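You operate a simulated robot arm through the tools that you are given. There is no shell and no other tool. Be economical: measure what you need, move in short steps, check, and stop when the job is done.

Carry out the task below with a simulated robot arm. There is one attempt and no reset: what you move stays moved.

JOB
Press the counter button three times. Press the bay two button two times. Put the carton that says "75" from the bay three of the pick rack in the yellow tray. Fetch the brown wheel from the lane shelf of the lane rack and set it on the bay shelf of the pick rack. Do these in any order.

The check looks at the end state, three seconds after you hand in, the way a careful person would. Anything else that was tipped, shoved, dropped, spilled or broken makes it a failure.

ROBOT AND FRAMES
A 7-joint arm with a vacuum gripper, on a carriage that runs on a rail from [-0.006, -2.283] to [0, 0.197] (x, y) and turns from -143 to 189 degrees about z. Base frame: it is fixed where the carriage stands at the start and does not move with it; the origin is on the floor, on the carriage's upright axis, x ahead of it, y to its left, z up. Lengths are in m, angles in degrees, forces in N, time in s.
With the tool pointing down near the work surface it reaches from about 0.32 to 0.72 m from the robot's upright axis, wherever it stands. Its first joint turns from -166.0 to 166.0 degrees. Places, roughly: bay shelf of the pick rack [0.7, -0.8, 0.9]; bay two button [0.4, -0.7, 0.8]; brown wheel (4x4x2 cm) [0.7, -2.1, 0.9]; carton [0.75, -1, 1]; counter button [0.8, -0.1, 1]; yellow tray (30x40x4 cm) [0.7, -1.2, 0.9]. Payload 1.06 kg.
Tool frame: the origin (TCP) lies in the middle of the cups' lips, and z points out of the cups. The gripper has 1 cup of 0.024 m across, covering 0.024 by 0.024 m (tool x, y); the bellows give 0.008 m. With the vacuum on, a cup seals on a smooth face that it is pressed against (1 to 4 N); it does not hold porous or soft things. The pull reaches 23 N.
Orientation is that of the tool frame in the base frame, as a unit quaternion [w, x, y, z]. With the cups facing straight down, the tool's x points along the base's -x, its y along +y and its z along -z.

CONTROLS
- The arm moves only by the tool servo_tool. Its argument "rows" is a list that holds one entry, the list of rows, each a list of 7 numbers: the shift along the tool's x, y, z in units of 200 mm (1.0 is 200 mm), then the turn, a rotation vector about the tool's x, y, z in units of 60 degrees (1.0 is 60 degrees), then the vacuum: 1 switches it on, -1 off. In form: [[[x, y, z, wx, wy, wz, vac], ...]]. A call has 1 to 20 rows; each row is the pose to reach, as a shift and turn from the pose commanded when the call began, along the tool's axes at that moment. A call with a number of a shift or a turn outside -1 to 1 is refused whole. Each row takes 0.2 s and may step no farther than 0.05 m and 8.6 degrees from the row before; otherwise, or with a gripper value out of range, the whole call is refused. Where a pose cannot be reached the arm comes as near as it can. A force on the tool above 40 N (or 10 N above the force at the start of the call, whichever is more), or a blocked arm, ends the call early, and 0.2 s more pass. The pull builds up within a second once a cup has sealed. Time passes only in rows, and 0.2 s behind the last, so rows that repeat a pose give it time. It gives the time, the measured TCP pose, the force on the tool (base axes) and the pull of the vacuum at its end, in the units of the frame above (readings bear some noise), with the torque about the TCP (base axes, N m) and any sound that the robot's microphone picked up.
- Cameras (640 x 400 px; columns grow to the right, rows downward): "scene" is now at [0.016, 0.0998, 1.5318]; the picture's right is [-0.58, -0.82, 0.00], its down [-0.35, 0.25, -0.90] and it looks along [0.74, -0.52, -0.43] (base axes); focal length 289 px, centre (320, 200). "wrist" rides on the gripper at [0.078, 0.019, -0.096] in the tool frame; the picture's right is [-0.24, 0.97, 0.00], its down [-0.71, -0.17, -0.69] and it looks along [-0.67, -0.16, 0.73] (tool axes); focal length 243 px, centre (320, 200). There is no depth. A picture from a camera that has moved, and an enlarged one, comes with that camera's place and axes in the base frame and with its lens.
- camera(camera): a new picture of that camera. No time passes.
- raise_lower(by): slides the trunk up (or, below 0, down) by that many m; the arm and the scene camera ride with it, the base frame stays. It gives what a move gives, with no picture.
- roll_base(legs): drives the robot by 1 to 6 legs, each [ahead, left, turn to the left] in m, m and degrees, along the robot's own axes; the way and the turn of a leg run together, so that a leg with both is an arc; at most 1.5 m and 180 degrees a leg. The arm and the cameras ride along, it lands a little off, and it stops where it bumps. It keeps to its track: a leg is cut to what the track allows. It gives what a move gives.
- pan_tilt(pan, tilt): turns the head with the scene camera to pan (to the left, within 155 degrees either way) and tilt (down, from -29 to 69), counted from straight ahead of the robot. It gives what a move gives.
- close_up(camera, box): a new picture of the part [left, top, right, bottom] of that camera's present view, enlarged. No time passes.
- sign_off(): hands the job in; it is judged then, once.

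Go step by step. Nothing tells you exact positions but the pictures and the camera data: compare them with the known pose of the tool, close in by small moves and look again before you grip or let go. The budget is 165 turns and 112 pictures, counting those below and the enlarged ones. Unless the task says otherwise, let go and move clear before handing in.

The tools are called after "Call:" as a command line: name --argument value ..., lists and objects as JSON in quotes. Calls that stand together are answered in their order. servo_tool: Moves the arm, as the interface text tells. Its arguments: {"type":"object","properties":{"rows":{"type":"array","items":{"type":"array","items":{"type":"array","items":{"type":"number"}}}}},"required":["rows"]} The other tools are called the same way: raise_lower (by) slides the trunk up or down; roll_base (legs) drives the base; pan_tilt (pan, tilt) turns the head that bears the scene camera; camera (camera) takes a picture; close_up (camera, box) takes an enlarged picture of a part of a camera's view; sign_off () hands the job in.

At the start:

```text
time_s: 0.0
position: [0.3663, -0.1089, 1.3428]
orientation: [0.0, 0.0, 1.0, 0.0]
force: [0.0, -0.3, -0.8]
ft_torque: [0.02, -0.01, 0.02]
pull: 0.1
trunk travel left (down, up): [-0.437, 0.153]
robot x, y, heading: [0.0044, 0.001, -0.2]
head pan, tilt: [-35.2, 25.3]
```

scene: 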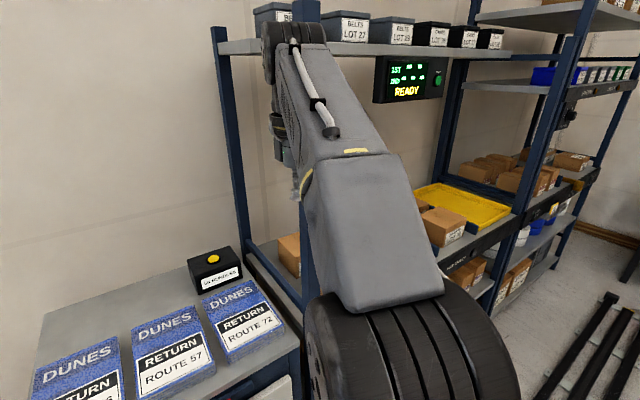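
wrist: 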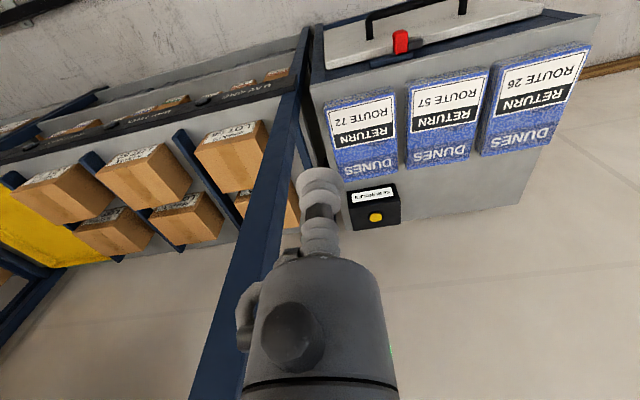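

I see a bench with a black box carrying a yellow button, and a rack to the right with a display and cartons. I'll look closer at the button and the rack.

Call:
close_up --camera "scene" --box '[160, 220, 280, 310]'

Call:
close_up --camera "scene" --box '[360, 20, 640, 300]'

Call:
close_up --camera "wrist" --box '[260, 150, 440, 260]'

```text
4.44 times, centred on (220, 265) of scene
camera zoom: at [0.016, 0.0998, 1.5318], right [-0.58, -0.82, 0.0], down [-0.35, 0.25, -0.9], along [0.74, -0.52, -0.43], focal length 1285 px, centre (764, -89)
```

zoom: 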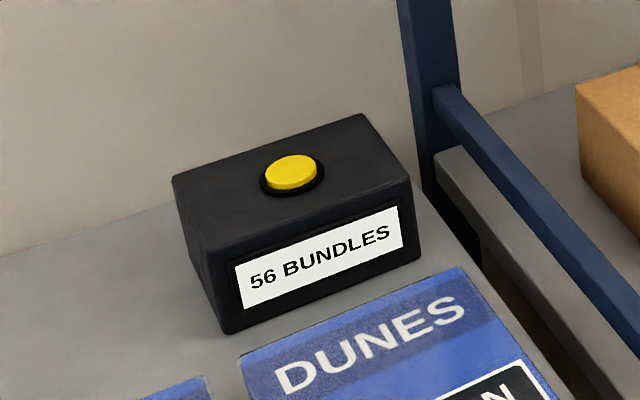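

```text
1.43 times, centred on (500, 160) of scene
camera zoom: at [0.016, 0.0998, 1.5318], right [-0.58, -0.82, 0.0], down [-0.35, 0.25, -0.9], along [0.74, -0.52, -0.43], focal length 413 px, centre (63, 257)
```

zoom: 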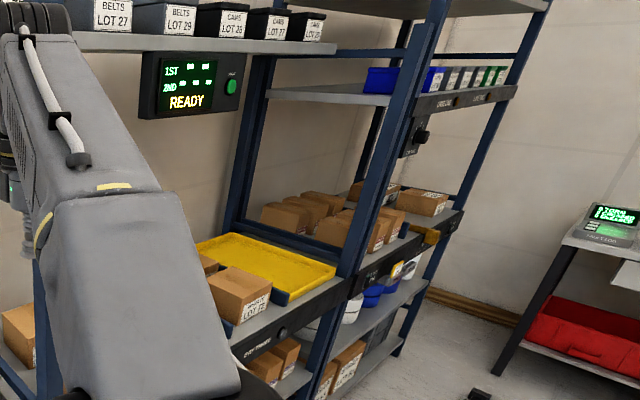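

```text
3.56 times, centred on (350, 205) of wrist
camera zoom: at [0.2872, -0.0893, 1.4366], right [0.24, 0.97, 0.0], down [0.71, -0.17, 0.69], along [0.67, -0.16, -0.73], focal length 863 px, centre (213, 182)
```

zoom: 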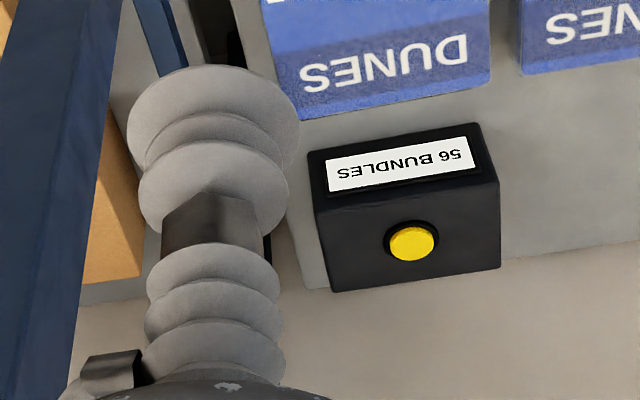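

The counter button's top triangulates to about (0.83, -0.054, 0.963). I'll bring the tool forward in steps and see how far the arm reaches.

Call:
servo_tool --rows '[[[-0.19, 0.055, 0, 0, 0, 0, -1], [-0.38, 0.11, 0, 0, 0, 0, -1], [-0.57, 0.165, 0.1, 0, 0, 0, -1], [-0.76, 0.22, 0.2, 0, 0, 0, -1], [-0.95, 0.275, 0.3, 0, 0, 0, -1], [-0.95, 0.275, 0.3, 0, 0, 0, -1]]]'

Call:
close_up --camera "scene" --box '[360, 40, 460, 110]'

```text
time_s: 1.4
position: [0.5571, -0.0506, 1.2804]
orientation: [0.0, 0.0, 1.0, 0.001]
force: [-0.4, -0.4, 0.6]
ft_torque: [-0.04, -0.01, 0.02]
pull: 0.1
out of reach, approached as far as the arm can: row 2
trunk travel left (down, up): [-0.437, 0.153]
robot x, y, heading: [-0.0006, 0.001, 0.0]
head pan, tilt: [-35.2, 25.3]
```

```text
5.71 times, centred on (410, 75) of scene
camera zoom: at [0.0167, 0.0999, 1.5318], right [-0.58, -0.82, 0.0], down [-0.35, 0.25, -0.9], along [0.74, -0.52, -0.43], focal length 1652 px, centre (-194, 914)
```

zoom: 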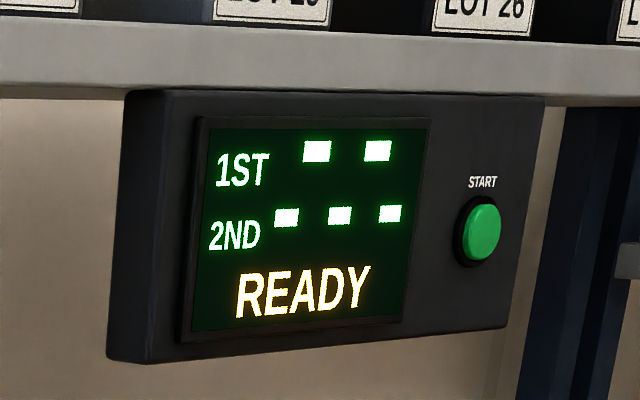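

The arm reaches further at lower heights. I'll continue forward and down.

Call:
servo_tool --rows '[[[0, -0.01, 0.24, 0, 0, 0, -1], [-0.15, -0.015, 0.42, 0, 0, 0, -1], [-0.35, -0.015, 0.54, 0, 0, 0, -1], [-0.55, -0.015, 0.66, 0, 0, 0, -1], [-0.75, -0.015, 0.76, 0, 0, 0, -1], [-0.75, -0.015, 0.76, 0, 0, 0, -1]]]'

Call:
camera --camera "scene"

Call:
camera --camera "wrist"

```text
time_s: 2.8
position: [0.6762, -0.053, 1.1162]
orientation: [0.0, 0.0, 1.0, 0.0]
force: [-0.9, -0.2, 0.3]
ft_torque: [-0.01, 0.01, 0.0]
pull: 0.0
out of reach, approached as far as the arm can: row 4, 5, 6
trunk travel left (down, up): [-0.437, 0.153]
robot x, y, heading: [0.0012, 0.002, -0.2]
head pan, tilt: [-35.2, 25.3]
```

```text
105 pictures are left
camera scene: at [0.0162, 0.0999, 1.5318], right [-0.58, -0.82, 0.0], down [-0.35, 0.25, -0.9], along [0.74, -0.52, -0.43], focal length 289 px, centre (320, 200)
```

scene: 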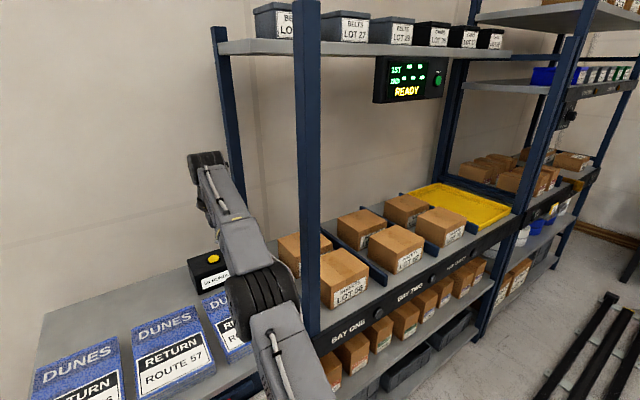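

```text
104 pictures are left
camera wrist: at [0.5973, -0.0348, 1.211], right [0.24, 0.97, 0.0], down [0.71, -0.17, 0.69], along [0.67, -0.16, -0.73], focal length 243 px, centre (320, 200)
```

wrist: 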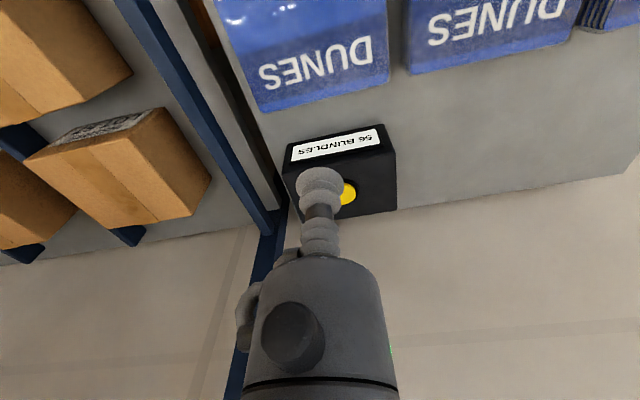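

The tool is near the box. I'll tilt it forward about 35° to gain reach and bring it above the button.

Call:
servo_tool --rows '[[[0, 0, 0, 0, -0.12, 0, -1], [-0.1, 0, 0, 0, -0.24, 0, -1], [-0.25, 0, 0.05, 0, -0.36, 0, -1], [-0.4, 0, 0.15, 0, -0.48, 0, -1], [-0.55, 0, 0.3, 0, -0.6, 0, -1], [-0.55, 0, 0.4, 0, -0.6, 0, -1], [-0.55, 0, 0.4, 0, -0.6, 0, -1]]]'

Call:
camera --camera "wrist"

Call:
close_up --camera "scene" --box '[140, 160, 300, 310]'

```text
time_s: 4.4
position: [0.7859, -0.0526, 1.0354]
orientation: [0.309, -0.001, 0.951, 0.0]
force: [-0.6, 0.2, 0.1]
ft_torque: [0.04, -0.02, 0.02]
pull: 0.0
trunk travel left (down, up): [-0.437, 0.153]
robot x, y, heading: [-0.0001, 0.0037, 0.0]
head pan, tilt: [-35.2, 25.3]
```

```text
103 pictures are left
camera wrist: at [0.6653, -0.0344, 1.0665], right [0.19, 0.97, 0.14], down [0.17, -0.17, 0.97], along [0.97, -0.16, -0.2], focal length 243 px, centre (320, 200)
```

wrist: 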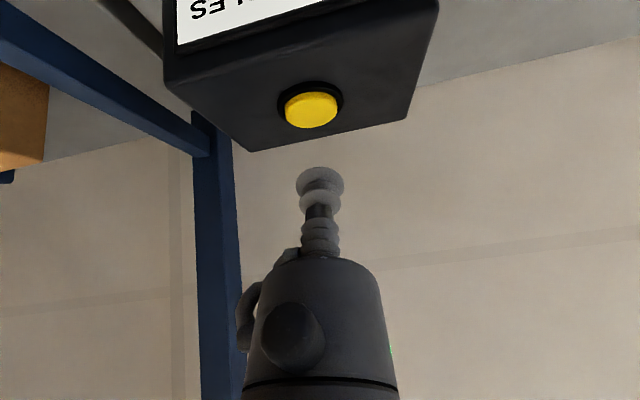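

```text
2.67 times, centred on (220, 235) of scene
camera zoom: at [0.016, 0.0998, 1.5318], right [-0.58, -0.82, 0.0], down [-0.35, 0.25, -0.9], along [0.74, -0.52, -0.43], focal length 771 px, centre (587, 107)
```

zoom: 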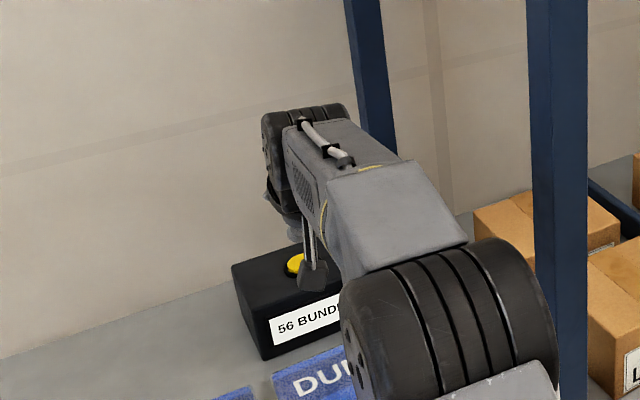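

The button is just ahead and below. I'll move the tilted tool to about 15 mm above it.

Call:
servo_tool --rows '[[[-0.099, -0.01, 0.072, 0, 0, 0, -1], [-0.125, -0.02, 0.244, 0, 0, 0, -1], [-0.051, -0.02, 0.346, 0, 0, 0, -1], [-0.051, -0.02, 0.346, 0, 0, 0, -1]]]'

Call:
camera --camera "wrist"

Call:
close_up --camera "scene" --box '[160, 180, 280, 300]'

```text
time_s: 5.4
position: [0.8332, -0.0565, 0.987]
orientation: [0.309, 0.0, 0.951, 0.0]
force: [-1.0, 1.2, 2.0]
ft_torque: [0.01, 0.01, 0.0]
pull: 0.0
trunk travel left (down, up): [-0.437, 0.153]
robot x, y, heading: [0.0003, -0.0008, 0.3]
head pan, tilt: [-35.2, 25.3]
heard: click
```

```text
101 pictures are left
camera wrist: at [0.7138, -0.0388, 1.0171], right [0.19, 0.97, 0.14], down [0.17, -0.17, 0.97], along [0.97, -0.16, -0.2], focal length 243 px, centre (320, 200)
```

wrist: 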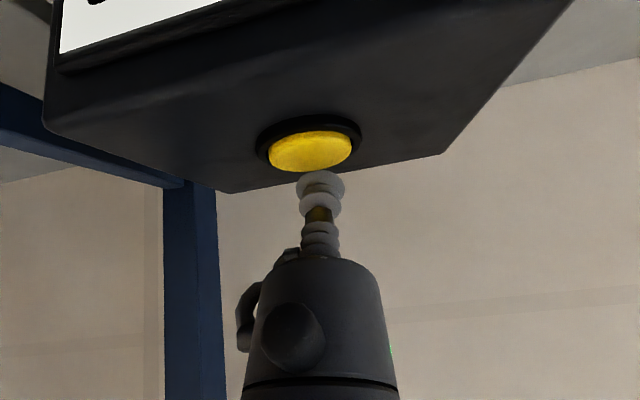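

```text
3.33 times, centred on (220, 240) of scene
camera zoom: at [0.0157, 0.0999, 1.5319], right [-0.58, -0.82, 0.0], down [-0.35, 0.25, -0.9], along [0.74, -0.52, -0.43], focal length 964 px, centre (653, 67)
```

zoom: 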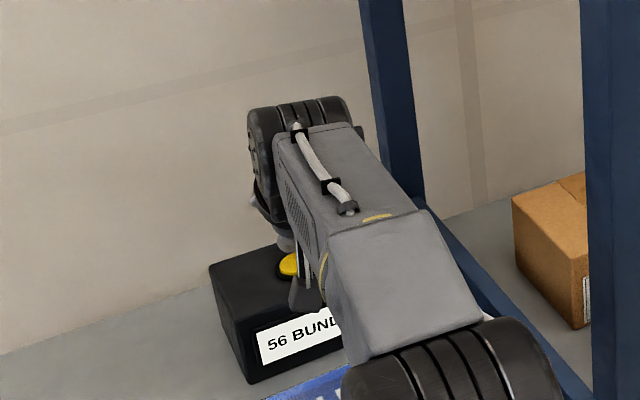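

It clicked: contact came higher than expected, so that counts as press one. I'll lift clear and see whether lifting makes a sound.

Call:
servo_tool --rows '[[[-0.0735, 0, -0.101, 0, 0, 0, -1], [-0.0735, 0, -0.101, 0, 0, 0, -1]]]'

Call:
close_up --camera "wrist" --box '[200, 60, 440, 220]'

```text
time_s: 6.0
position: [0.834, -0.057, 1.0112]
orientation: [0.31, 0.0, 0.951, -0.001]
force: [-0.3, 0.3, 1.0]
ft_torque: [0.02, -0.02, -0.01]
pull: 0.1
trunk travel left (down, up): [-0.437, 0.153]
robot x, y, heading: [0.0017, 0.0008, -0.1]
head pan, tilt: [-35.2, 25.3]
```

```text
2.50 times, centred on (320, 140) of wrist
camera zoom: at [0.7136, -0.0387, 1.0416], right [0.19, 0.97, 0.14], down [0.17, -0.17, 0.97], along [0.97, -0.16, -0.2], focal length 606 px, centre (320, 350)
```

zoom: 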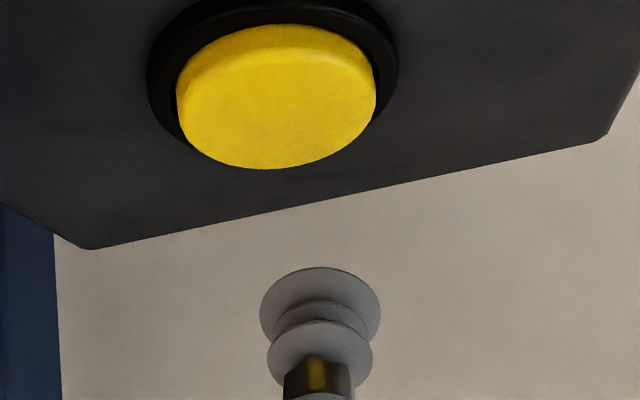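

Button one press registered and the tool is clear. Now press two.

Call:
servo_tool --rows '[[[0.0794, 0, 0.109, 0, 0, 0, -1], [0.0794, 0, 0.109, 0, 0, 0, -1]]]'

```text
time_s: 6.6
position: [0.8333, -0.0573, 0.9847]
orientation: [0.31, -0.001, 0.951, 0.001]
force: [0.4, 0.2, 3.0]
ft_torque: [0.03, 0.03, -0.01]
pull: 0.0
trunk travel left (down, up): [-0.437, 0.153]
robot x, y, heading: [-0.0023, 0.0005, 0.1]
head pan, tilt: [-35.2, 25.3]
heard: click
```

Second click heard. Lifting again.

Call:
servo_tool --rows '[[[-0.0794, 0, -0.109, 0, 0, 0, -1], [-0.0794, 0, -0.109, 0, 0, 0, -1]]]'

Call:
servo_tool --rows '[[[0.0794, 0, 0.109, 0, 0, 0, -1], [0.0794, 0, 0.109, 0, 0, 0, -1]]]'

```text
time_s: 7.2
position: [0.8329, -0.0575, 1.0128]
orientation: [0.309, 0.001, 0.951, 0.0]
force: [-0.2, -0.4, 0.8]
ft_torque: [0.05, -0.01, -0.02]
pull: 0.2
trunk travel left (down, up): [-0.437, 0.153]
robot x, y, heading: [-0.0039, -0.002, 0.2]
head pan, tilt: [-35.2, 25.3]
```

```text
time_s: 7.8
position: [0.8341, -0.056, 0.9848]
orientation: [0.311, 0.0, 0.951, 0.0]
force: [0.1, 0.2, 2.9]
ft_torque: [0.02, 0.03, -0.01]
pull: 0.0
trunk travel left (down, up): [-0.437, 0.153]
robot x, y, heading: [-0.0, 0.0042, -0.0]
head pan, tilt: [-35.2, 25.3]
heard: click
```

Three clicks are done. I'll lift away, retract and straighten the tool.

Call:
servo_tool --rows '[[[-0.118, 0, -0.162, 0, 0, 0, -1], [-0.114, 0, -0.412, 0, 0, 0, -1], [-0.011, 0, -0.61, 0, 0.12, 0, -1], [0.142, 0, -0.783, 0, 0.24, 0, -1], [0.324, 0, -0.915, 0, 0.36, 0, -1], [0.324, 0, -0.915, 0, 0.48, 0, -1], [0.324, 0, -0.915, 0, 0.6, 0, -1]]]'

Call:
camera --camera "scene"

```text
time_s: 9.4
position: [0.674, -0.0585, 1.0943]
orientation: [0.0, 0.0, 1.0, -0.001]
force: [-1.0, -0.8, 0.5]
ft_torque: [0.03, 0.0, -0.01]
pull: 0.1
trunk travel left (down, up): [-0.437, 0.153]
robot x, y, heading: [0.0025, 0.0004, 0.0]
head pan, tilt: [-35.2, 25.3]
```

```text
98 pictures are left
camera scene: at [0.0163, 0.0998, 1.5318], right [-0.58, -0.82, 0.0], down [-0.35, 0.25, -0.9], along [0.74, -0.52, -0.43], focal length 289 px, centre (320, 200)
```

scene: 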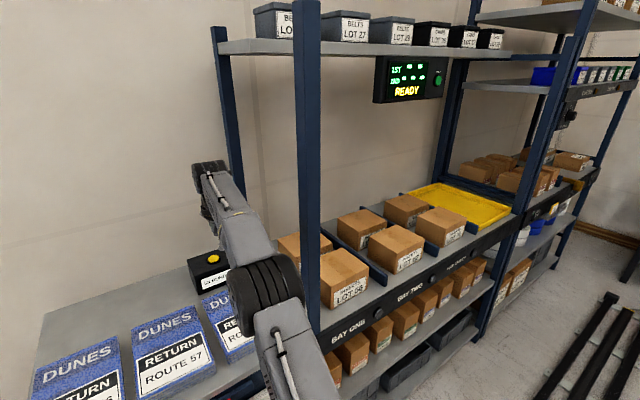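

Now I'll retract the tool in front of the rack.

Call:
servo_tool --rows '[[[0.2, 0, -0.05, 0, 0, 0, -1], [0.4, 0, -0.1, 0, 0, 0, -1], [0.6, 0, -0.1, 0, 0, 0, -1], [0.8, 0, -0.1, 0, 0, 0, -1], [1.0, 0, -0.1, 0, 0, 0, -1]]]'

Call:
servo_tool --rows '[[[0.2, 0, 0, 0, 0, 0, -1], [0.4, 0, 0, 0, 0, 0, -1], [0.6, 0, 0, 0, 0, 0, -1], [0.7, 0, 0, 0, 0, 0, -1]]]'

Call:
camera --camera "scene"

Call:
camera --camera "wrist"

```text
time_s: 10.6
position: [0.4741, -0.0552, 1.1156]
orientation: [0.0, 0.0, 1.0, 0.001]
force: [-0.4, 0.7, -0.4]
ft_torque: [0.02, -0.01, 0.02]
pull: 0.1
trunk travel left (down, up): [-0.437, 0.153]
robot x, y, heading: [-0.0002, -0.0005, 0.3]
head pan, tilt: [-35.2, 25.3]
```

```text
time_s: 11.6
position: [0.3332, -0.0582, 1.114]
orientation: [0.0, 0.001, 1.0, 0.0]
force: [0.1, 0.3, -0.6]
ft_torque: [0.0, -0.04, -0.01]
pull: 0.2
trunk travel left (down, up): [-0.437, 0.153]
robot x, y, heading: [0.0043, -0.0015, -0.0]
head pan, tilt: [-35.2, 25.3]
```

```text
97 pictures are left
camera scene: at [0.0158, 0.0998, 1.5318], right [-0.58, -0.82, 0.0], down [-0.35, 0.25, -0.9], along [0.74, -0.52, -0.43], focal length 289 px, centre (320, 200)
```

scene: 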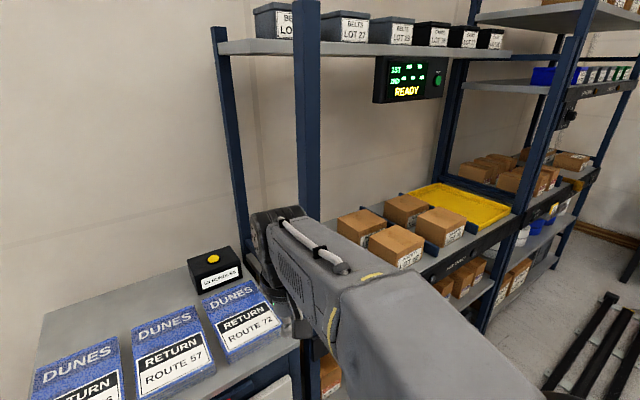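

```text
96 pictures are left
camera wrist: at [0.2546, -0.039, 1.2092], right [0.24, 0.97, 0.0], down [0.71, -0.17, 0.68], along [0.67, -0.16, -0.73], focal length 243 px, centre (320, 200)
```

wrist: 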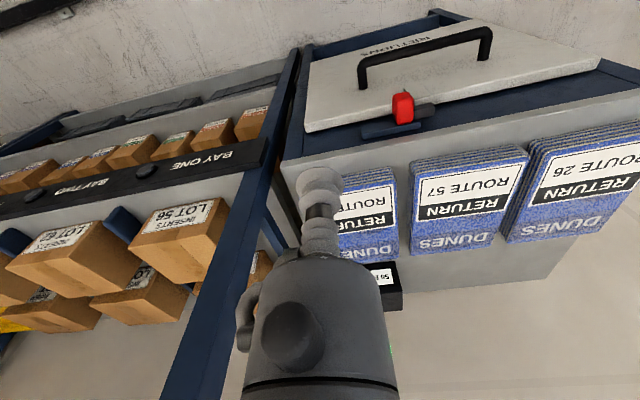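

The arm is folded in front of the rack. I'll turn left for clearance, drive along the rail to y about -0.75, and turn back.

Call:
roll_base --legs '[[0, 0, 80], [-0.13, -0.738, 0], [0, 0, -80]]'

Call:
camera --camera "scene"

Call:
camera --camera "wrist"

```text
time_s: 22.5
position: [0.332, -0.3305, 1.1146]
orientation: [0.0, 0.01, 1.0, 0.0]
force: [-0.9, 0.9, -0.2]
ft_torque: [0.03, 0.0, 0.03]
pull: 0.1
trunk travel left (down, up): [-0.437, 0.153]
robot x, y, heading: [0.0005, -0.2647, -1.0]
head pan, tilt: [-35.2, 25.3]
cut short: leg 2
```

```text
95 pictures are left
camera scene: at [0.0173, -0.1658, 1.5318], right [-0.59, -0.8, 0.0], down [-0.34, 0.25, -0.9], along [0.73, -0.54, -0.43], focal length 289 px, centre (320, 200)
```

scene: 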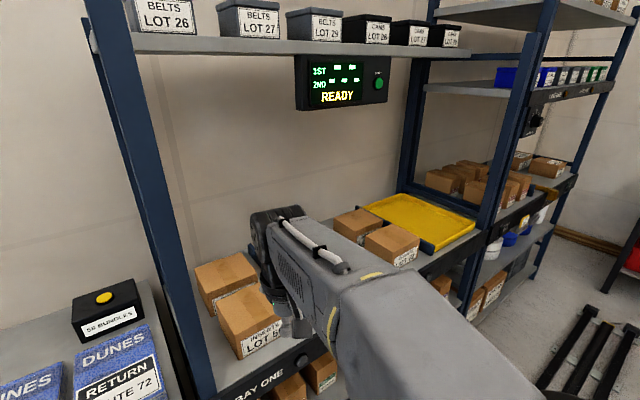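

```text
94 pictures are left
camera wrist: at [0.2536, -0.3095, 1.2093], right [0.25, 0.97, 0.0], down [0.7, -0.19, 0.69], along [0.66, -0.17, -0.73], focal length 243 px, centre (320, 200)
```

wrist: 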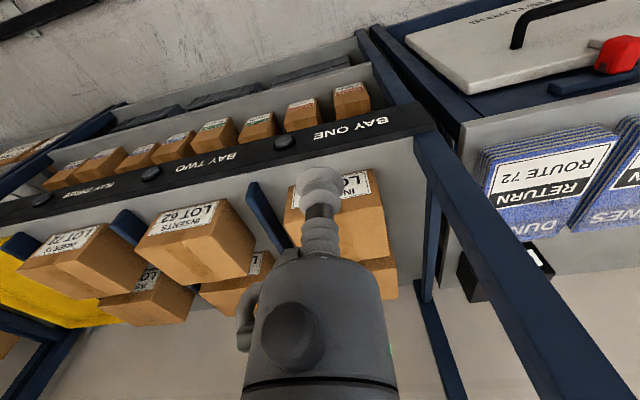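

I'm at y = -0.265, already between the posts. The small black buttons sit beside the BAY labels; I'll drive on to the bay two position.

Call:
roll_base --legs '[[0, -0.4, 1]]'

Call:
camera --camera "scene"

Call:
camera --camera "wrist"

```text
time_s: 25.0
position: [0.3325, -0.7262, 1.1158]
orientation: [-0.001, 0.002, 1.0, 0.0]
force: [0.9, -0.3, 0.6]
ft_torque: [0.01, 0.01, 0.0]
pull: 0.1
trunk travel left (down, up): [-0.437, 0.153]
robot x, y, heading: [-0.0025, -0.6682, -0.4]
head pan, tilt: [-35.2, 25.3]
```

```text
93 pictures are left
camera scene: at [0.0147, -0.5679, 1.5318], right [-0.58, -0.81, 0.0], down [-0.35, 0.25, -0.9], along [0.74, -0.52, -0.43], focal length 289 px, centre (320, 200)
```

scene: 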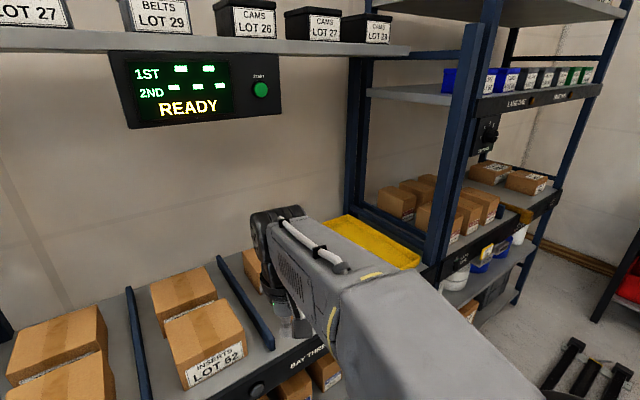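

```text
92 pictures are left
camera wrist: at [0.2533, -0.7076, 1.2093], right [0.24, 0.97, 0.0], down [0.71, -0.17, 0.69], along [0.67, -0.16, -0.73], focal length 243 px, centre (320, 200)
```

wrist: 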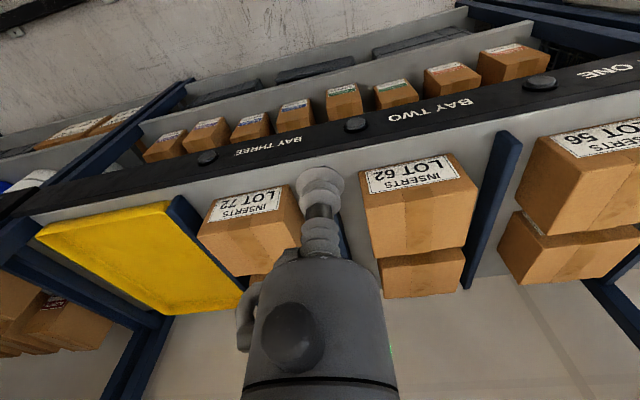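

The bay two button is the one following its label, at wrist pixel (355,124). I'll zoom in from both cameras.

Call:
close_up --camera "wrist" --box '[290, 80, 490, 205]'

Call:
close_up --camera "scene" --box '[160, 300, 320, 400]'

```text
3.20 times, centred on (390, 142) of wrist
camera zoom: at [0.2533, -0.7076, 1.2093], right [0.24, 0.97, 0.0], down [0.71, -0.17, 0.69], along [0.67, -0.16, -0.73], focal length 776 px, centre (96, 384)
```

zoom: 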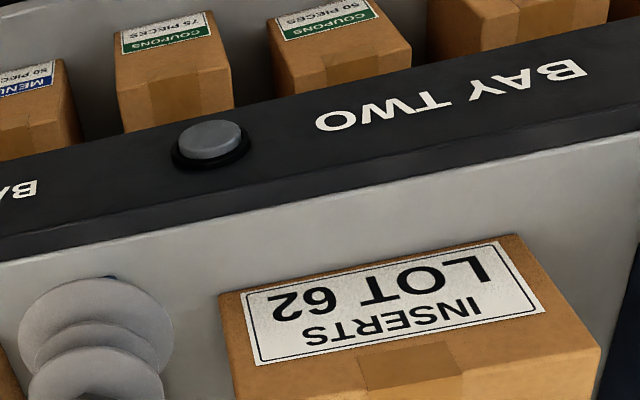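

```text
4.00 times, centred on (240, 350) of scene
camera zoom: at [0.0147, -0.5679, 1.5318], right [-0.58, -0.81, 0.0], down [-0.35, 0.25, -0.9], along [0.74, -0.52, -0.43], focal length 1157 px, centre (640, -400)
```

zoom: 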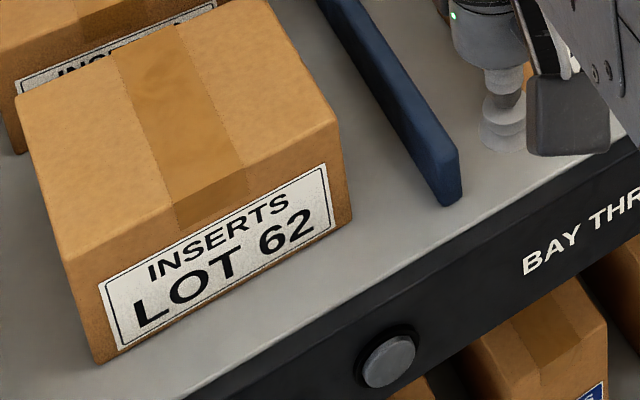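

The button cap is at about (0.454, -0.693, 0.819), facing the aisle. I'll try bringing the tool down in front with a forward tilt.

Call:
servo_tool --rows '[[[0, 0.05, 0.1, 0, -0.13, 0, -1], [-0.05, 0.1, 0.2, 0, -0.26, 0, -1], [-0.1, 0.155, 0.3, 0, -0.39, 0, -1], [-0.15, 0.155, 0.4, 0, -0.52, 0, -1], [-0.2, 0.155, 0.5, 0, -0.65, 0, -1], [-0.2, 0.155, 0.6, 0, -0.78, 0, -1], [-0.2, 0.155, 0.7, 0, -0.91, 0, -1], [-0.2, 0.155, 0.7, 0, -0.91, 0, -1]]]'

Call:
camera --camera "scene"

Call:
camera --camera "wrist"

```text
time_s: 26.8
position: [0.4644, -0.7147, 1.015]
orientation: [0.459, 0.001, 0.889, -0.001]
force: [0.8, 0.7, -0.3]
ft_torque: [0.0, 0.0, 0.01]
pull: 0.1
out of reach, approached as far as the arm can: row 5, 6, 7, 8
trunk travel left (down, up): [-0.437, 0.153]
robot x, y, heading: [-0.0007, -0.6643, -0.4]
head pan, tilt: [-35.2, 25.3]
```

```text
89 pictures are left
camera scene: at [0.015, -0.5683, 1.5319], right [-0.58, -0.81, 0.0], down [-0.35, 0.25, -0.9], along [0.74, -0.52, -0.43], focal length 289 px, centre (320, 200)
```

scene: 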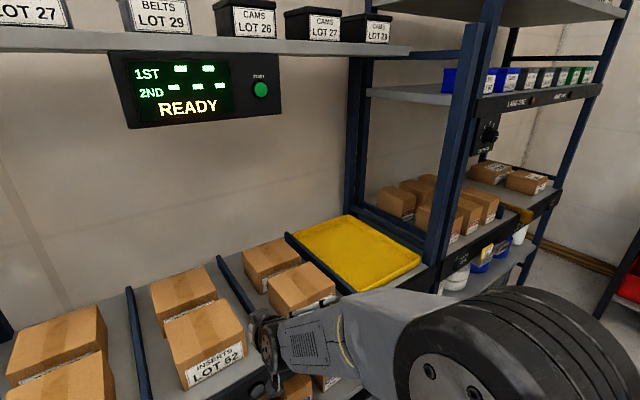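

```text
88 pictures are left
camera wrist: at [0.3391, -0.6946, 1.004], right [0.14, 0.97, 0.19], down [-0.15, -0.17, 0.97], along [0.98, -0.16, 0.12], focal length 243 px, centre (320, 200)
```

wrist: 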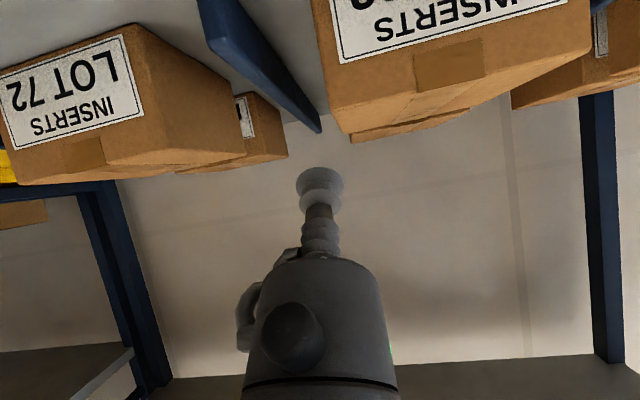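

The wrist can't get close enough to the robot's own axis from here. I'll undo the tilt, then stand farther along the rail so the arm comes at the button from the side.

Call:
servo_tool --rows '[[[-0.02, 0, -0.1, 0, 0.13, 0, -1], [-0.03, 0, -0.24, 0, 0.26, 0, -1], [-0.04, 0, -0.36, 0, 0.39, 0, -1], [-0.05, 0, -0.48, 0, 0.52, 0, -1], [-0.06, 0, -0.6, 0, 0.65, 0, -1], [-0.072, 0, -0.72, 0, 0.78, 0, -1], [-0.072, 0, -0.848, 0, 0.91, 0, -1], [-0.072, 0, -0.848, 0, 0.91, 0, -1]]]'

```text
time_s: 28.6
position: [0.3315, -0.7114, 1.1261]
orientation: [-0.001, 0.002, 1.0, 0.0]
force: [-0.1, -0.7, 0.6]
ft_torque: [-0.01, -0.04, 0.01]
pull: 0.1
trunk travel left (down, up): [-0.437, 0.153]
robot x, y, heading: [-0.0029, -0.6645, -0.2]
head pan, tilt: [-35.2, 25.3]
```

Now I'll drive to y about -1.04.

Call:
roll_base --legs '[[0, -0.38, 0]]'

Call:
pan_tilt --pan 10 --tilt 40

Call:
camera --camera "scene"

Call:
camera --camera "wrist"

```text
time_s: 31.1
position: [0.3306, -1.0928, 1.1255]
orientation: [0.0, 0.001, 1.0, 0.0]
force: [-0.1, -0.6, -0.5]
ft_torque: [0.01, -0.01, -0.03]
pull: 0.1
trunk travel left (down, up): [-0.437, 0.153]
robot x, y, heading: [-0.0025, -1.0489, -0.3]
head pan, tilt: [-35.2, 25.3]
```

```text
time_s: 32.2
position: [0.3317, -1.0921, 1.1251]
orientation: [0.0, 0.001, 1.0, 0.0]
force: [0.0, 0.7, 0.3]
ft_torque: [-0.01, -0.03, 0.02]
pull: 0.1
trunk travel left (down, up): [-0.437, 0.153]
robot x, y, heading: [-0.0036, -1.0477, -0.0]
head pan, tilt: [10.0, 40.0]
```

```text
87 pictures are left
camera scene: at [0.0222, -0.882, 1.5091], right [0.17, -0.99, 0.0], down [-0.63, -0.11, -0.77], along [0.75, 0.13, -0.64], focal length 289 px, centre (320, 200)
```

scene: 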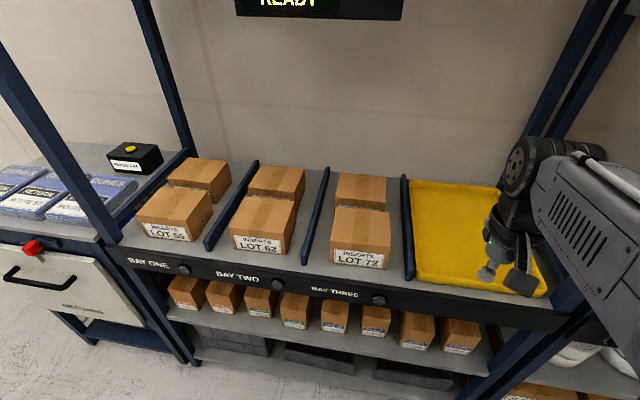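

```text
86 pictures are left
camera wrist: at [0.2526, -1.0734, 1.22], right [0.24, 0.97, 0.0], down [0.71, -0.17, 0.69], along [0.67, -0.16, -0.73], focal length 243 px, centre (320, 200)
```

wrist: 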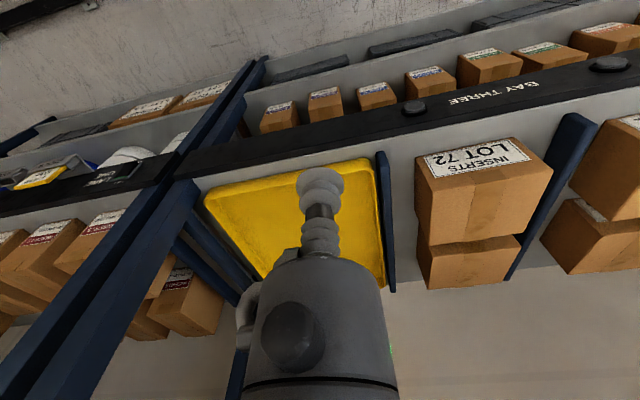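

Clear view now: the bay two button is at pixel (276,283), and bay three holds two cartons, LOT 72 in front. I'll zoom in on both.

Call:
close_up --camera "scene" --box '[210, 250, 330, 325]'

Call:
close_up --camera "scene" --box '[300, 160, 420, 280]'

Call:
close_up --camera "scene" --box '[160, 270, 490, 370]'

```text
5.33 times, centred on (270, 288) of scene
camera zoom: at [0.0222, -0.882, 1.5091], right [0.17, -0.99, 0.0], down [-0.63, -0.11, -0.77], along [0.75, 0.13, -0.64], focal length 1542 px, centre (587, -267)
```

zoom: 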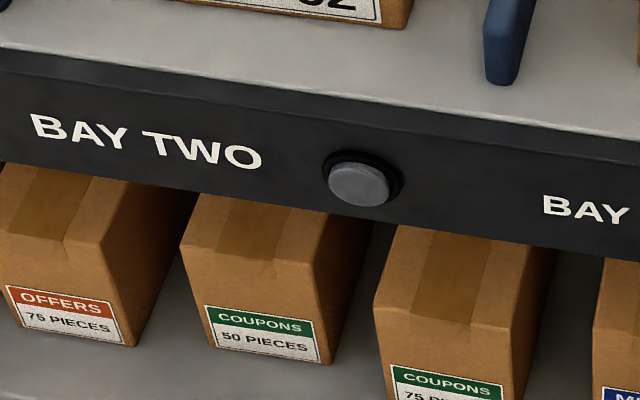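

```text
3.33 times, centred on (360, 220) of scene
camera zoom: at [0.0222, -0.882, 1.5091], right [0.17, -0.99, 0.0], down [-0.63, -0.11, -0.77], along [0.75, 0.13, -0.64], focal length 964 px, centre (187, 133)
```

zoom: 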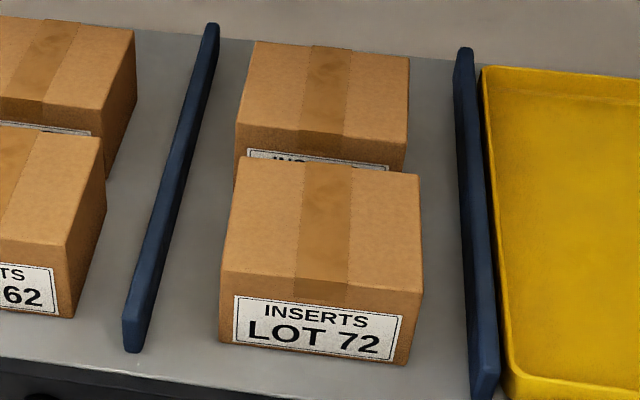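

```text
1.94 times, centred on (325, 320) of scene
camera zoom: at [0.0222, -0.882, 1.5091], right [0.17, -0.99, 0.0], down [-0.63, -0.11, -0.77], along [0.75, 0.13, -0.64], focal length 561 px, centre (310, -33)
```

zoom: 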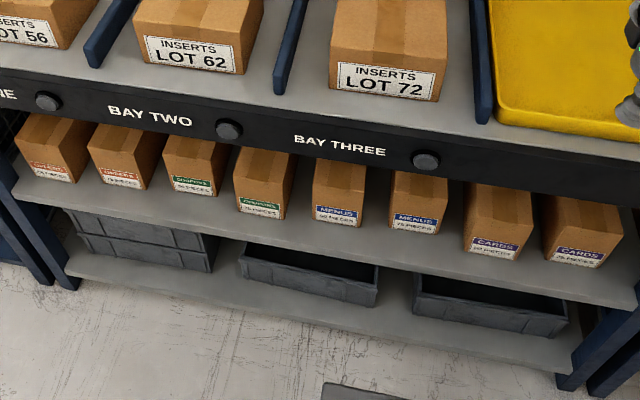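

The carton "75" is presumably the rear bay-three one, hidden behind LOT 72. First the button, confirmed at about (0.454, -0.69, 0.819): I'll move the tool sideways toward it.

Call:
servo_tool --rows '[[[0, 0.2, 0, 0, 0, 0, -1], [0, 0.4, 0, 0, 0, 0, -1], [0, 0.6, 0.05, 0, 0, 0, -1], [0, 0.8, 0.1, 0, 0, 0, -1], [0, 1.0, 0.15, 0, 0, 0, -1]]]'

Call:
servo_tool --rows '[[[0, 0.2, 0.1, 0, -0.13, 0, -1], [0, 0.4, 0.2, 0, -0.26, 0, -1], [0, 0.6, 0.3, 0, -0.39, 0, -1], [0, 0.8, 0.4, 0, -0.52, 0, -1], [0, 1.0, 0.5, 0, -0.65, 0, -1], [0, 1.0, 0.6, 0, -0.78, 0, -1], [0, 1.0, 0.7, 0, -0.91, 0, -1], [0, 1.0, 0.7, 0, -1.0, 0, -1]]]'

Call:
camera --camera "scene"

Call:
camera --camera "wrist"

```text
time_s: 33.4
position: [0.3328, -0.8908, 1.0963]
orientation: [-0.001, 0.0, 1.0, 0.0]
force: [0.6, 0.8, 0.3]
ft_torque: [-0.05, 0.02, 0.01]
pull: 0.1
trunk travel left (down, up): [-0.437, 0.153]
robot x, y, heading: [-0.0001, -1.0506, -0.0]
head pan, tilt: [10.0, 40.0]
```

```text
time_s: 35.2
position: [0.3327, -0.6916, 0.9546]
orientation: [0.501, 0.001, 0.866, 0.0]
force: [0.0, 0.3, 0.1]
ft_torque: [-0.01, -0.01, 0.03]
pull: 0.0
trunk travel left (down, up): [-0.437, 0.153]
robot x, y, heading: [-0.0049, -1.0523, 0.1]
head pan, tilt: [10.0, 40.0]
```

```text
82 pictures are left
camera scene: at [0.0223, -0.8818, 1.509], right [0.17, -0.99, 0.0], down [-0.63, -0.11, -0.77], along [0.75, 0.13, -0.64], focal length 289 px, centre (320, 200)
```

scene: 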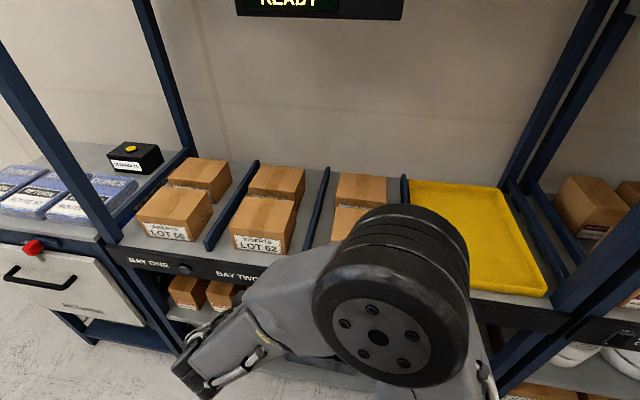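

```text
81 pictures are left
camera wrist: at [0.2099, -0.6729, 0.9333], right [0.12, 0.97, 0.2], down [-0.24, -0.17, 0.96], along [0.96, -0.16, 0.21], focal length 243 px, centre (320, 200)
```

wrist: 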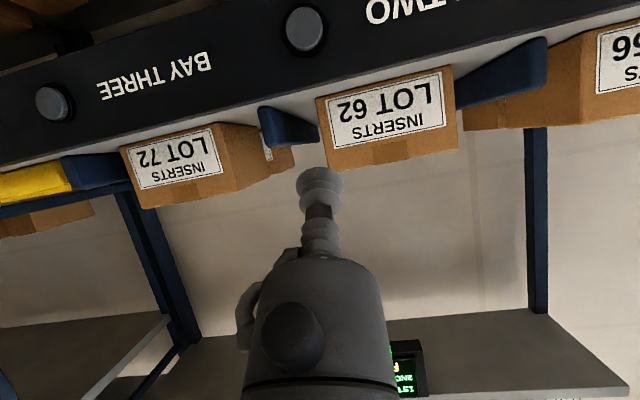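

The tool is in front and above the button. I'll lower it to button height and turn it nearly horizontal, leaving about 70 mm of gap.

Call:
servo_tool --rows '[[[0.1, -0.005, 0.05, 0, -0.11, 0, -1], [0.25, -0.01, 0.15, 0, -0.22, 0, -1], [0.4, -0.015, 0.3, 0, -0.333, 0, -1], [0.455, -0.015, 0.45, 0, -0.333, 0, -1], [0.455, -0.015, 0.45, 0, -0.333, 0, -1]]]'

Call:
camera --camera "wrist"

```text
time_s: 36.4
position: [0.3648, -0.6942, 0.8319]
orientation: [0.644, 0.0, 0.765, 0.0]
force: [0.2, -0.3, -0.7]
ft_torque: [0.01, -0.01, 0.03]
pull: 0.0
trunk travel left (down, up): [-0.437, 0.153]
robot x, y, heading: [-0.002, -1.0514, 0.3]
head pan, tilt: [10.0, 40.0]
```

```text
80 pictures are left
camera wrist: at [0.2567, -0.6759, 0.7703], right [0.04, 0.97, 0.23], down [-0.55, -0.17, 0.82], along [0.83, -0.16, 0.53], focal length 243 px, centre (320, 200)
```

wrist: 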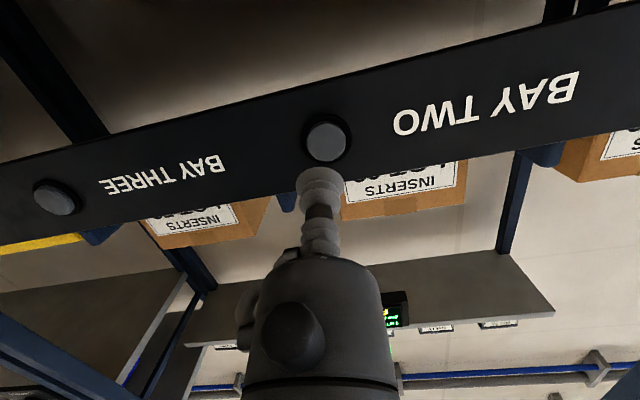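

Combining views, the button is at (0.444, -0.693, 0.834), directly in line with the tool. I'll approach to leave about 20 mm.

Call:
servo_tool --rows '[[[-0.026, 0, 0.12, 0, 0, 0, -1], [-0.053, 0.005, 0.24, 0, 0, 0, -1], [-0.053, 0.005, 0.24, 0, 0, 0, -1]]]'

Call:
close_up --camera "wrist" --box '[200, 60, 440, 210]'

```text
time_s: 37.2
position: [0.4149, -0.6933, 0.8329]
orientation: [0.643, 0.001, 0.766, -0.001]
force: [-0.2, -0.1, -0.6]
ft_torque: [0.0, 0.03, -0.03]
pull: 0.0
trunk travel left (down, up): [-0.437, 0.153]
robot x, y, heading: [-0.0006, -1.0477, -0.1]
head pan, tilt: [10.0, 40.0]
```

```text
2.67 times, centred on (320, 135) of wrist
camera zoom: at [0.3059, -0.6756, 0.772], right [0.04, 0.97, 0.23], down [-0.55, -0.17, 0.82], along [0.83, -0.16, 0.53], focal length 647 px, centre (320, 373)
```

zoom: 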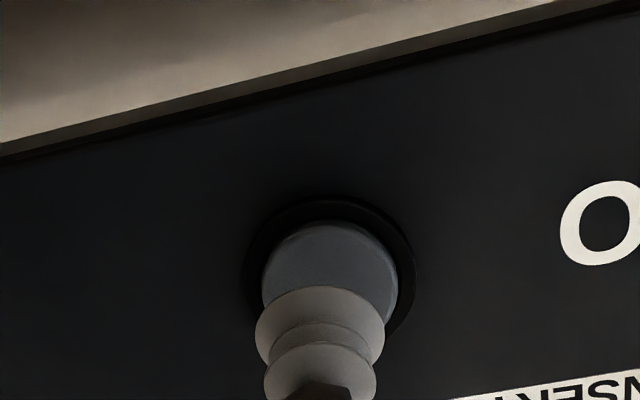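

Aligned. I'll advance 22 mm and listen.

Call:
servo_tool --rows '[[[-0.01, 0, 0.055, 0, 0, 0, -1], [-0.019, 0, 0.108, 0, 0, 0, -1], [-0.019, 0, 0.108, 0, 0, 0, -1]]]'

```text
time_s: 38.0
position: [0.4363, -0.6957, 0.8343]
orientation: [0.643, 0.001, 0.766, -0.001]
force: [-0.4, 0.1, 0.6]
ft_torque: [0.0, -0.01, 0.0]
pull: 0.2
trunk travel left (down, up): [-0.437, 0.153]
robot x, y, heading: [-0.002, -1.0474, 0.2]
head pan, tilt: [10.0, 40.0]
```

No contact yet. I'll push a further 10 mm.

Call:
servo_tool --rows '[[[-0.005, 0, 0.025, 0, 0, 0, -1], [-0.009, 0, 0.05, 0, 0, 0, -1], [-0.009, 0, 0.05, 0, 0, 0, -1]]]'

```text
time_s: 38.8
position: [0.445, -0.6953, 0.8337]
orientation: [0.642, 0.001, 0.766, -0.001]
force: [-4.0, -0.3, -1.1]
ft_torque: [-0.01, -0.06, 0.02]
pull: 0.2
trunk travel left (down, up): [-0.437, 0.153]
robot x, y, heading: [0.0007, -1.0512, -0.1]
head pan, tilt: [10.0, 40.0]
heard: click
```

First bay-two click. I'll withdraw 20 mm, then press again by the same amount.

Call:
servo_tool --rows '[[[0.018, 0, -0.1, 0, 0, 0, -1], [0.018, 0, -0.1, 0, 0, 0, -1]]]'

Call:
servo_tool --rows '[[[-0.009, 0, 0.05, 0, 0, 0, -1], [-0.018, 0, 0.1, 0, 0, 0, -1], [-0.018, 0, 0.1, 0, 0, 0, -1]]]'

```text
time_s: 39.4
position: [0.4251, -0.6943, 0.8334]
orientation: [0.642, 0.001, 0.766, -0.001]
force: [0.1, -0.4, 1.0]
ft_torque: [0.03, 0.02, 0.0]
pull: 0.0
trunk travel left (down, up): [-0.437, 0.153]
robot x, y, heading: [-0.0014, -1.0516, 0.0]
head pan, tilt: [10.0, 40.0]
```

```text
time_s: 40.2
position: [0.4456, -0.6947, 0.8332]
orientation: [0.642, 0.0, 0.767, -0.001]
force: [-3.0, 0.4, -1.9]
ft_torque: [0.02, -0.06, 0.03]
pull: 0.0
trunk travel left (down, up): [-0.437, 0.153]
robot x, y, heading: [-0.0003, -1.0495, -0.1]
head pan, tilt: [10.0, 40.0]
heard: click
```

Two clicks done. I'll back away, raise and straighten the tool.

Call:
servo_tool --rows '[[[0.035, 0, -0.2, 0, 0, 0, -1], [0.07, 0, -0.4, 0, 0, 0, -1], [0.096, 0, -0.542, 0, 0, 0, -1], [-0.12, 0, -0.58, 0, 0.11, 0, -1], [-0.33, 0, -0.62, 0, 0.22, 0, -1], [-0.545, 0, -0.655, 0, 0.333, 0, -1], [-0.545, 0, -0.655, 0, 0.333, 0, -1]]]'

```text
time_s: 41.8
position: [0.3344, -0.6936, 0.9644]
orientation: [0.499, 0.0, 0.867, 0.0]
force: [0.4, 0.7, 0.2]
ft_torque: [0.04, -0.01, 0.03]
pull: 0.1
trunk travel left (down, up): [-0.437, 0.153]
robot x, y, heading: [0.0042, -1.0493, -0.1]
head pan, tilt: [10.0, 40.0]
```

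Now I'll straighten the tool and move in front of bay three. Then I'll raise the trunk to gain reach for the rear carton, at about (0.745, -0.89) with its top near z = 0.955.

Call:
servo_tool --rows '[[[-0.08, -0.1, -0.05, 0, 0.125, 0, -1], [-0.16, -0.22, -0.1, 0, 0.25, 0, -1], [-0.24, -0.34, -0.14, 0, 0.375, 0, -1], [-0.32, -0.46, -0.19, 0, 0.5, 0, -1], [-0.4, -0.58, -0.23, 0, 0.625, 0, -1], [-0.48, -0.7, -0.28, 0, 0.75, 0, -1], [-0.56, -0.82, -0.32, 0, 0.875, 0, -1], [-0.606, -0.95, -0.35, 0, 1.0, 0, -1]]]'

Call:
raise_lower --by 0.15

Call:
camera --camera "wrist"

Call:
camera --camera "scene"

```text
time_s: 43.6
position: [0.3347, -0.884, 1.1048]
orientation: [-0.001, 0.0, 1.0, 0.0]
force: [-0.6, 0.3, -0.4]
ft_torque: [-0.04, 0.02, 0.01]
pull: 0.1
trunk travel left (down, up): [-0.437, 0.153]
robot x, y, heading: [-0.0026, -1.0468, 0.1]
head pan, tilt: [10.0, 40.0]
```

```text
time_s: 45.3
position: [0.3358, -0.883, 1.2544]
orientation: [0.0, 0.001, 1.0, 0.0]
force: [-0.2, -0.1, -0.2]
ft_torque: [-0.01, 0.02, 0.0]
pull: 0.0
trunk travel left (down, up): [-0.587, 0.003]
robot x, y, heading: [-0.0044, -1.0476, -0.2]
head pan, tilt: [10.0, 40.0]
```

```text
78 pictures are left
camera wrist: at [0.2561, -0.8648, 1.3484], right [0.24, 0.97, 0.0], down [0.71, -0.17, 0.69], along [0.67, -0.16, -0.73], focal length 243 px, centre (320, 200)
```

wrist: 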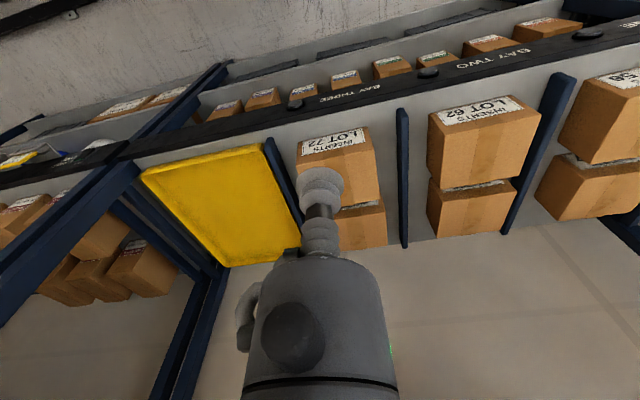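

```text
77 pictures are left
camera scene: at [0.0222, -0.8819, 1.659], right [0.17, -0.99, 0.0], down [-0.63, -0.11, -0.77], along [0.75, 0.13, -0.64], focal length 289 px, centre (320, 200)
```

scene: 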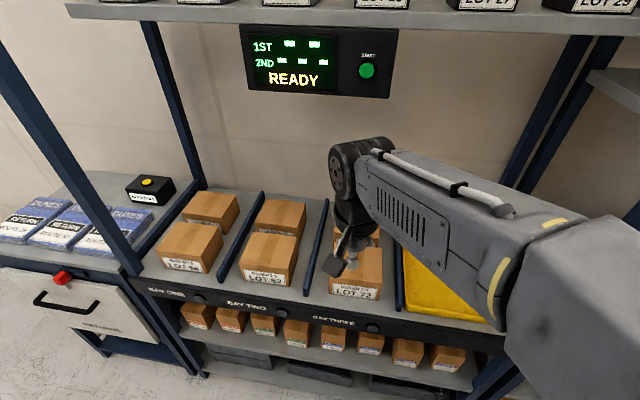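

I'll lower the tool to about 1.10 and then reach in over the front carton.

Call:
servo_tool --rows '[[[0, 0, 0.2, 0, 0, 0, -1], [0, 0, 0.4, 0, 0, 0, -1], [0, 0, 0.6, 0, 0, 0, -1], [-0.2, -0.01, 0.75, 0, 0, 0, -1], [-0.4, -0.02, 0.75, 0, 0, 0, -1], [-0.6, -0.03, 0.75, 0, 0, 0, -1], [-0.8, -0.04, 0.75, 0, 0, 0, -1], [-1.0, -0.04, 0.75, 0, 0, 0, -1]]]'

Call:
servo_tool --rows '[[[-0.2, 0, 0, 0, 0, 0, -1], [-0.4, 0, 0.05, 0, 0, 0, -1], [-0.6, 0, 0.15, 0, 0, 0, -1], [-0.6, 0, 0.15, 0, 0, 0, -1]]]'

Call:
camera --camera "wrist"

Call:
camera --camera "scene"

```text
time_s: 47.1
position: [0.5354, -0.8933, 1.1045]
orientation: [0.0, 0.002, 1.0, -0.001]
force: [-0.3, -0.3, 0.6]
ft_torque: [0.05, 0.0, 0.01]
pull: 0.1
trunk travel left (down, up): [-0.587, 0.003]
robot x, y, heading: [0.0006, -1.0506, -0.4]
head pan, tilt: [10.0, 40.0]
```

```text
time_s: 48.1
position: [0.655, -0.8928, 1.0748]
orientation: [0.0, 0.001, 1.0, 0.0]
force: [-0.2, -0.7, 0.3]
ft_torque: [0.0, 0.0, 0.0]
pull: 0.0
trunk travel left (down, up): [-0.587, 0.003]
robot x, y, heading: [-0.0021, -1.0499, 0.1]
head pan, tilt: [10.0, 40.0]
```

```text
76 pictures are left
camera wrist: at [0.577, -0.8732, 1.1683], right [0.24, 0.97, 0.0], down [0.71, -0.17, 0.68], along [0.67, -0.16, -0.73], focal length 243 px, centre (320, 200)
```

wrist: 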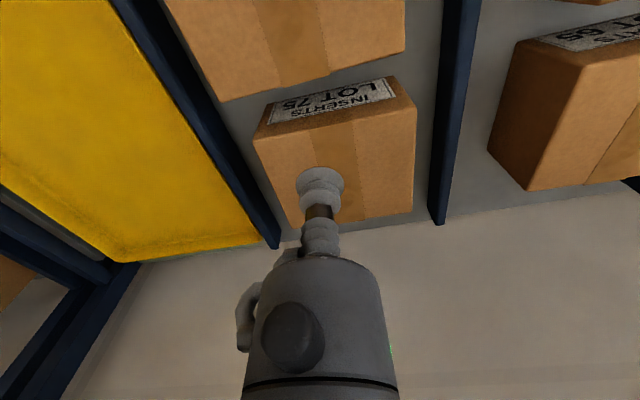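

```text
75 pictures are left
camera scene: at [0.0228, -0.8819, 1.659], right [0.17, -0.99, 0.0], down [-0.63, -0.11, -0.77], along [0.75, 0.13, -0.64], focal length 289 px, centre (320, 200)
```

scene: 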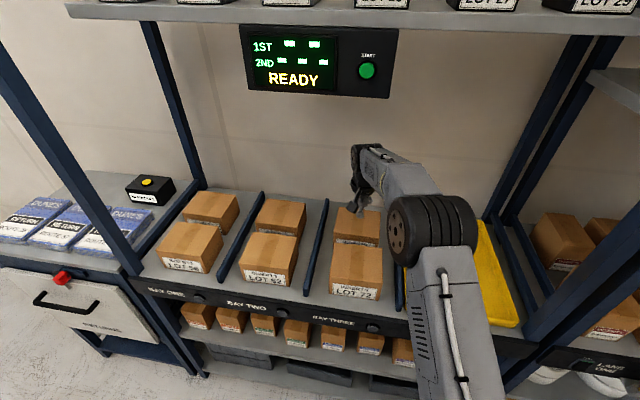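

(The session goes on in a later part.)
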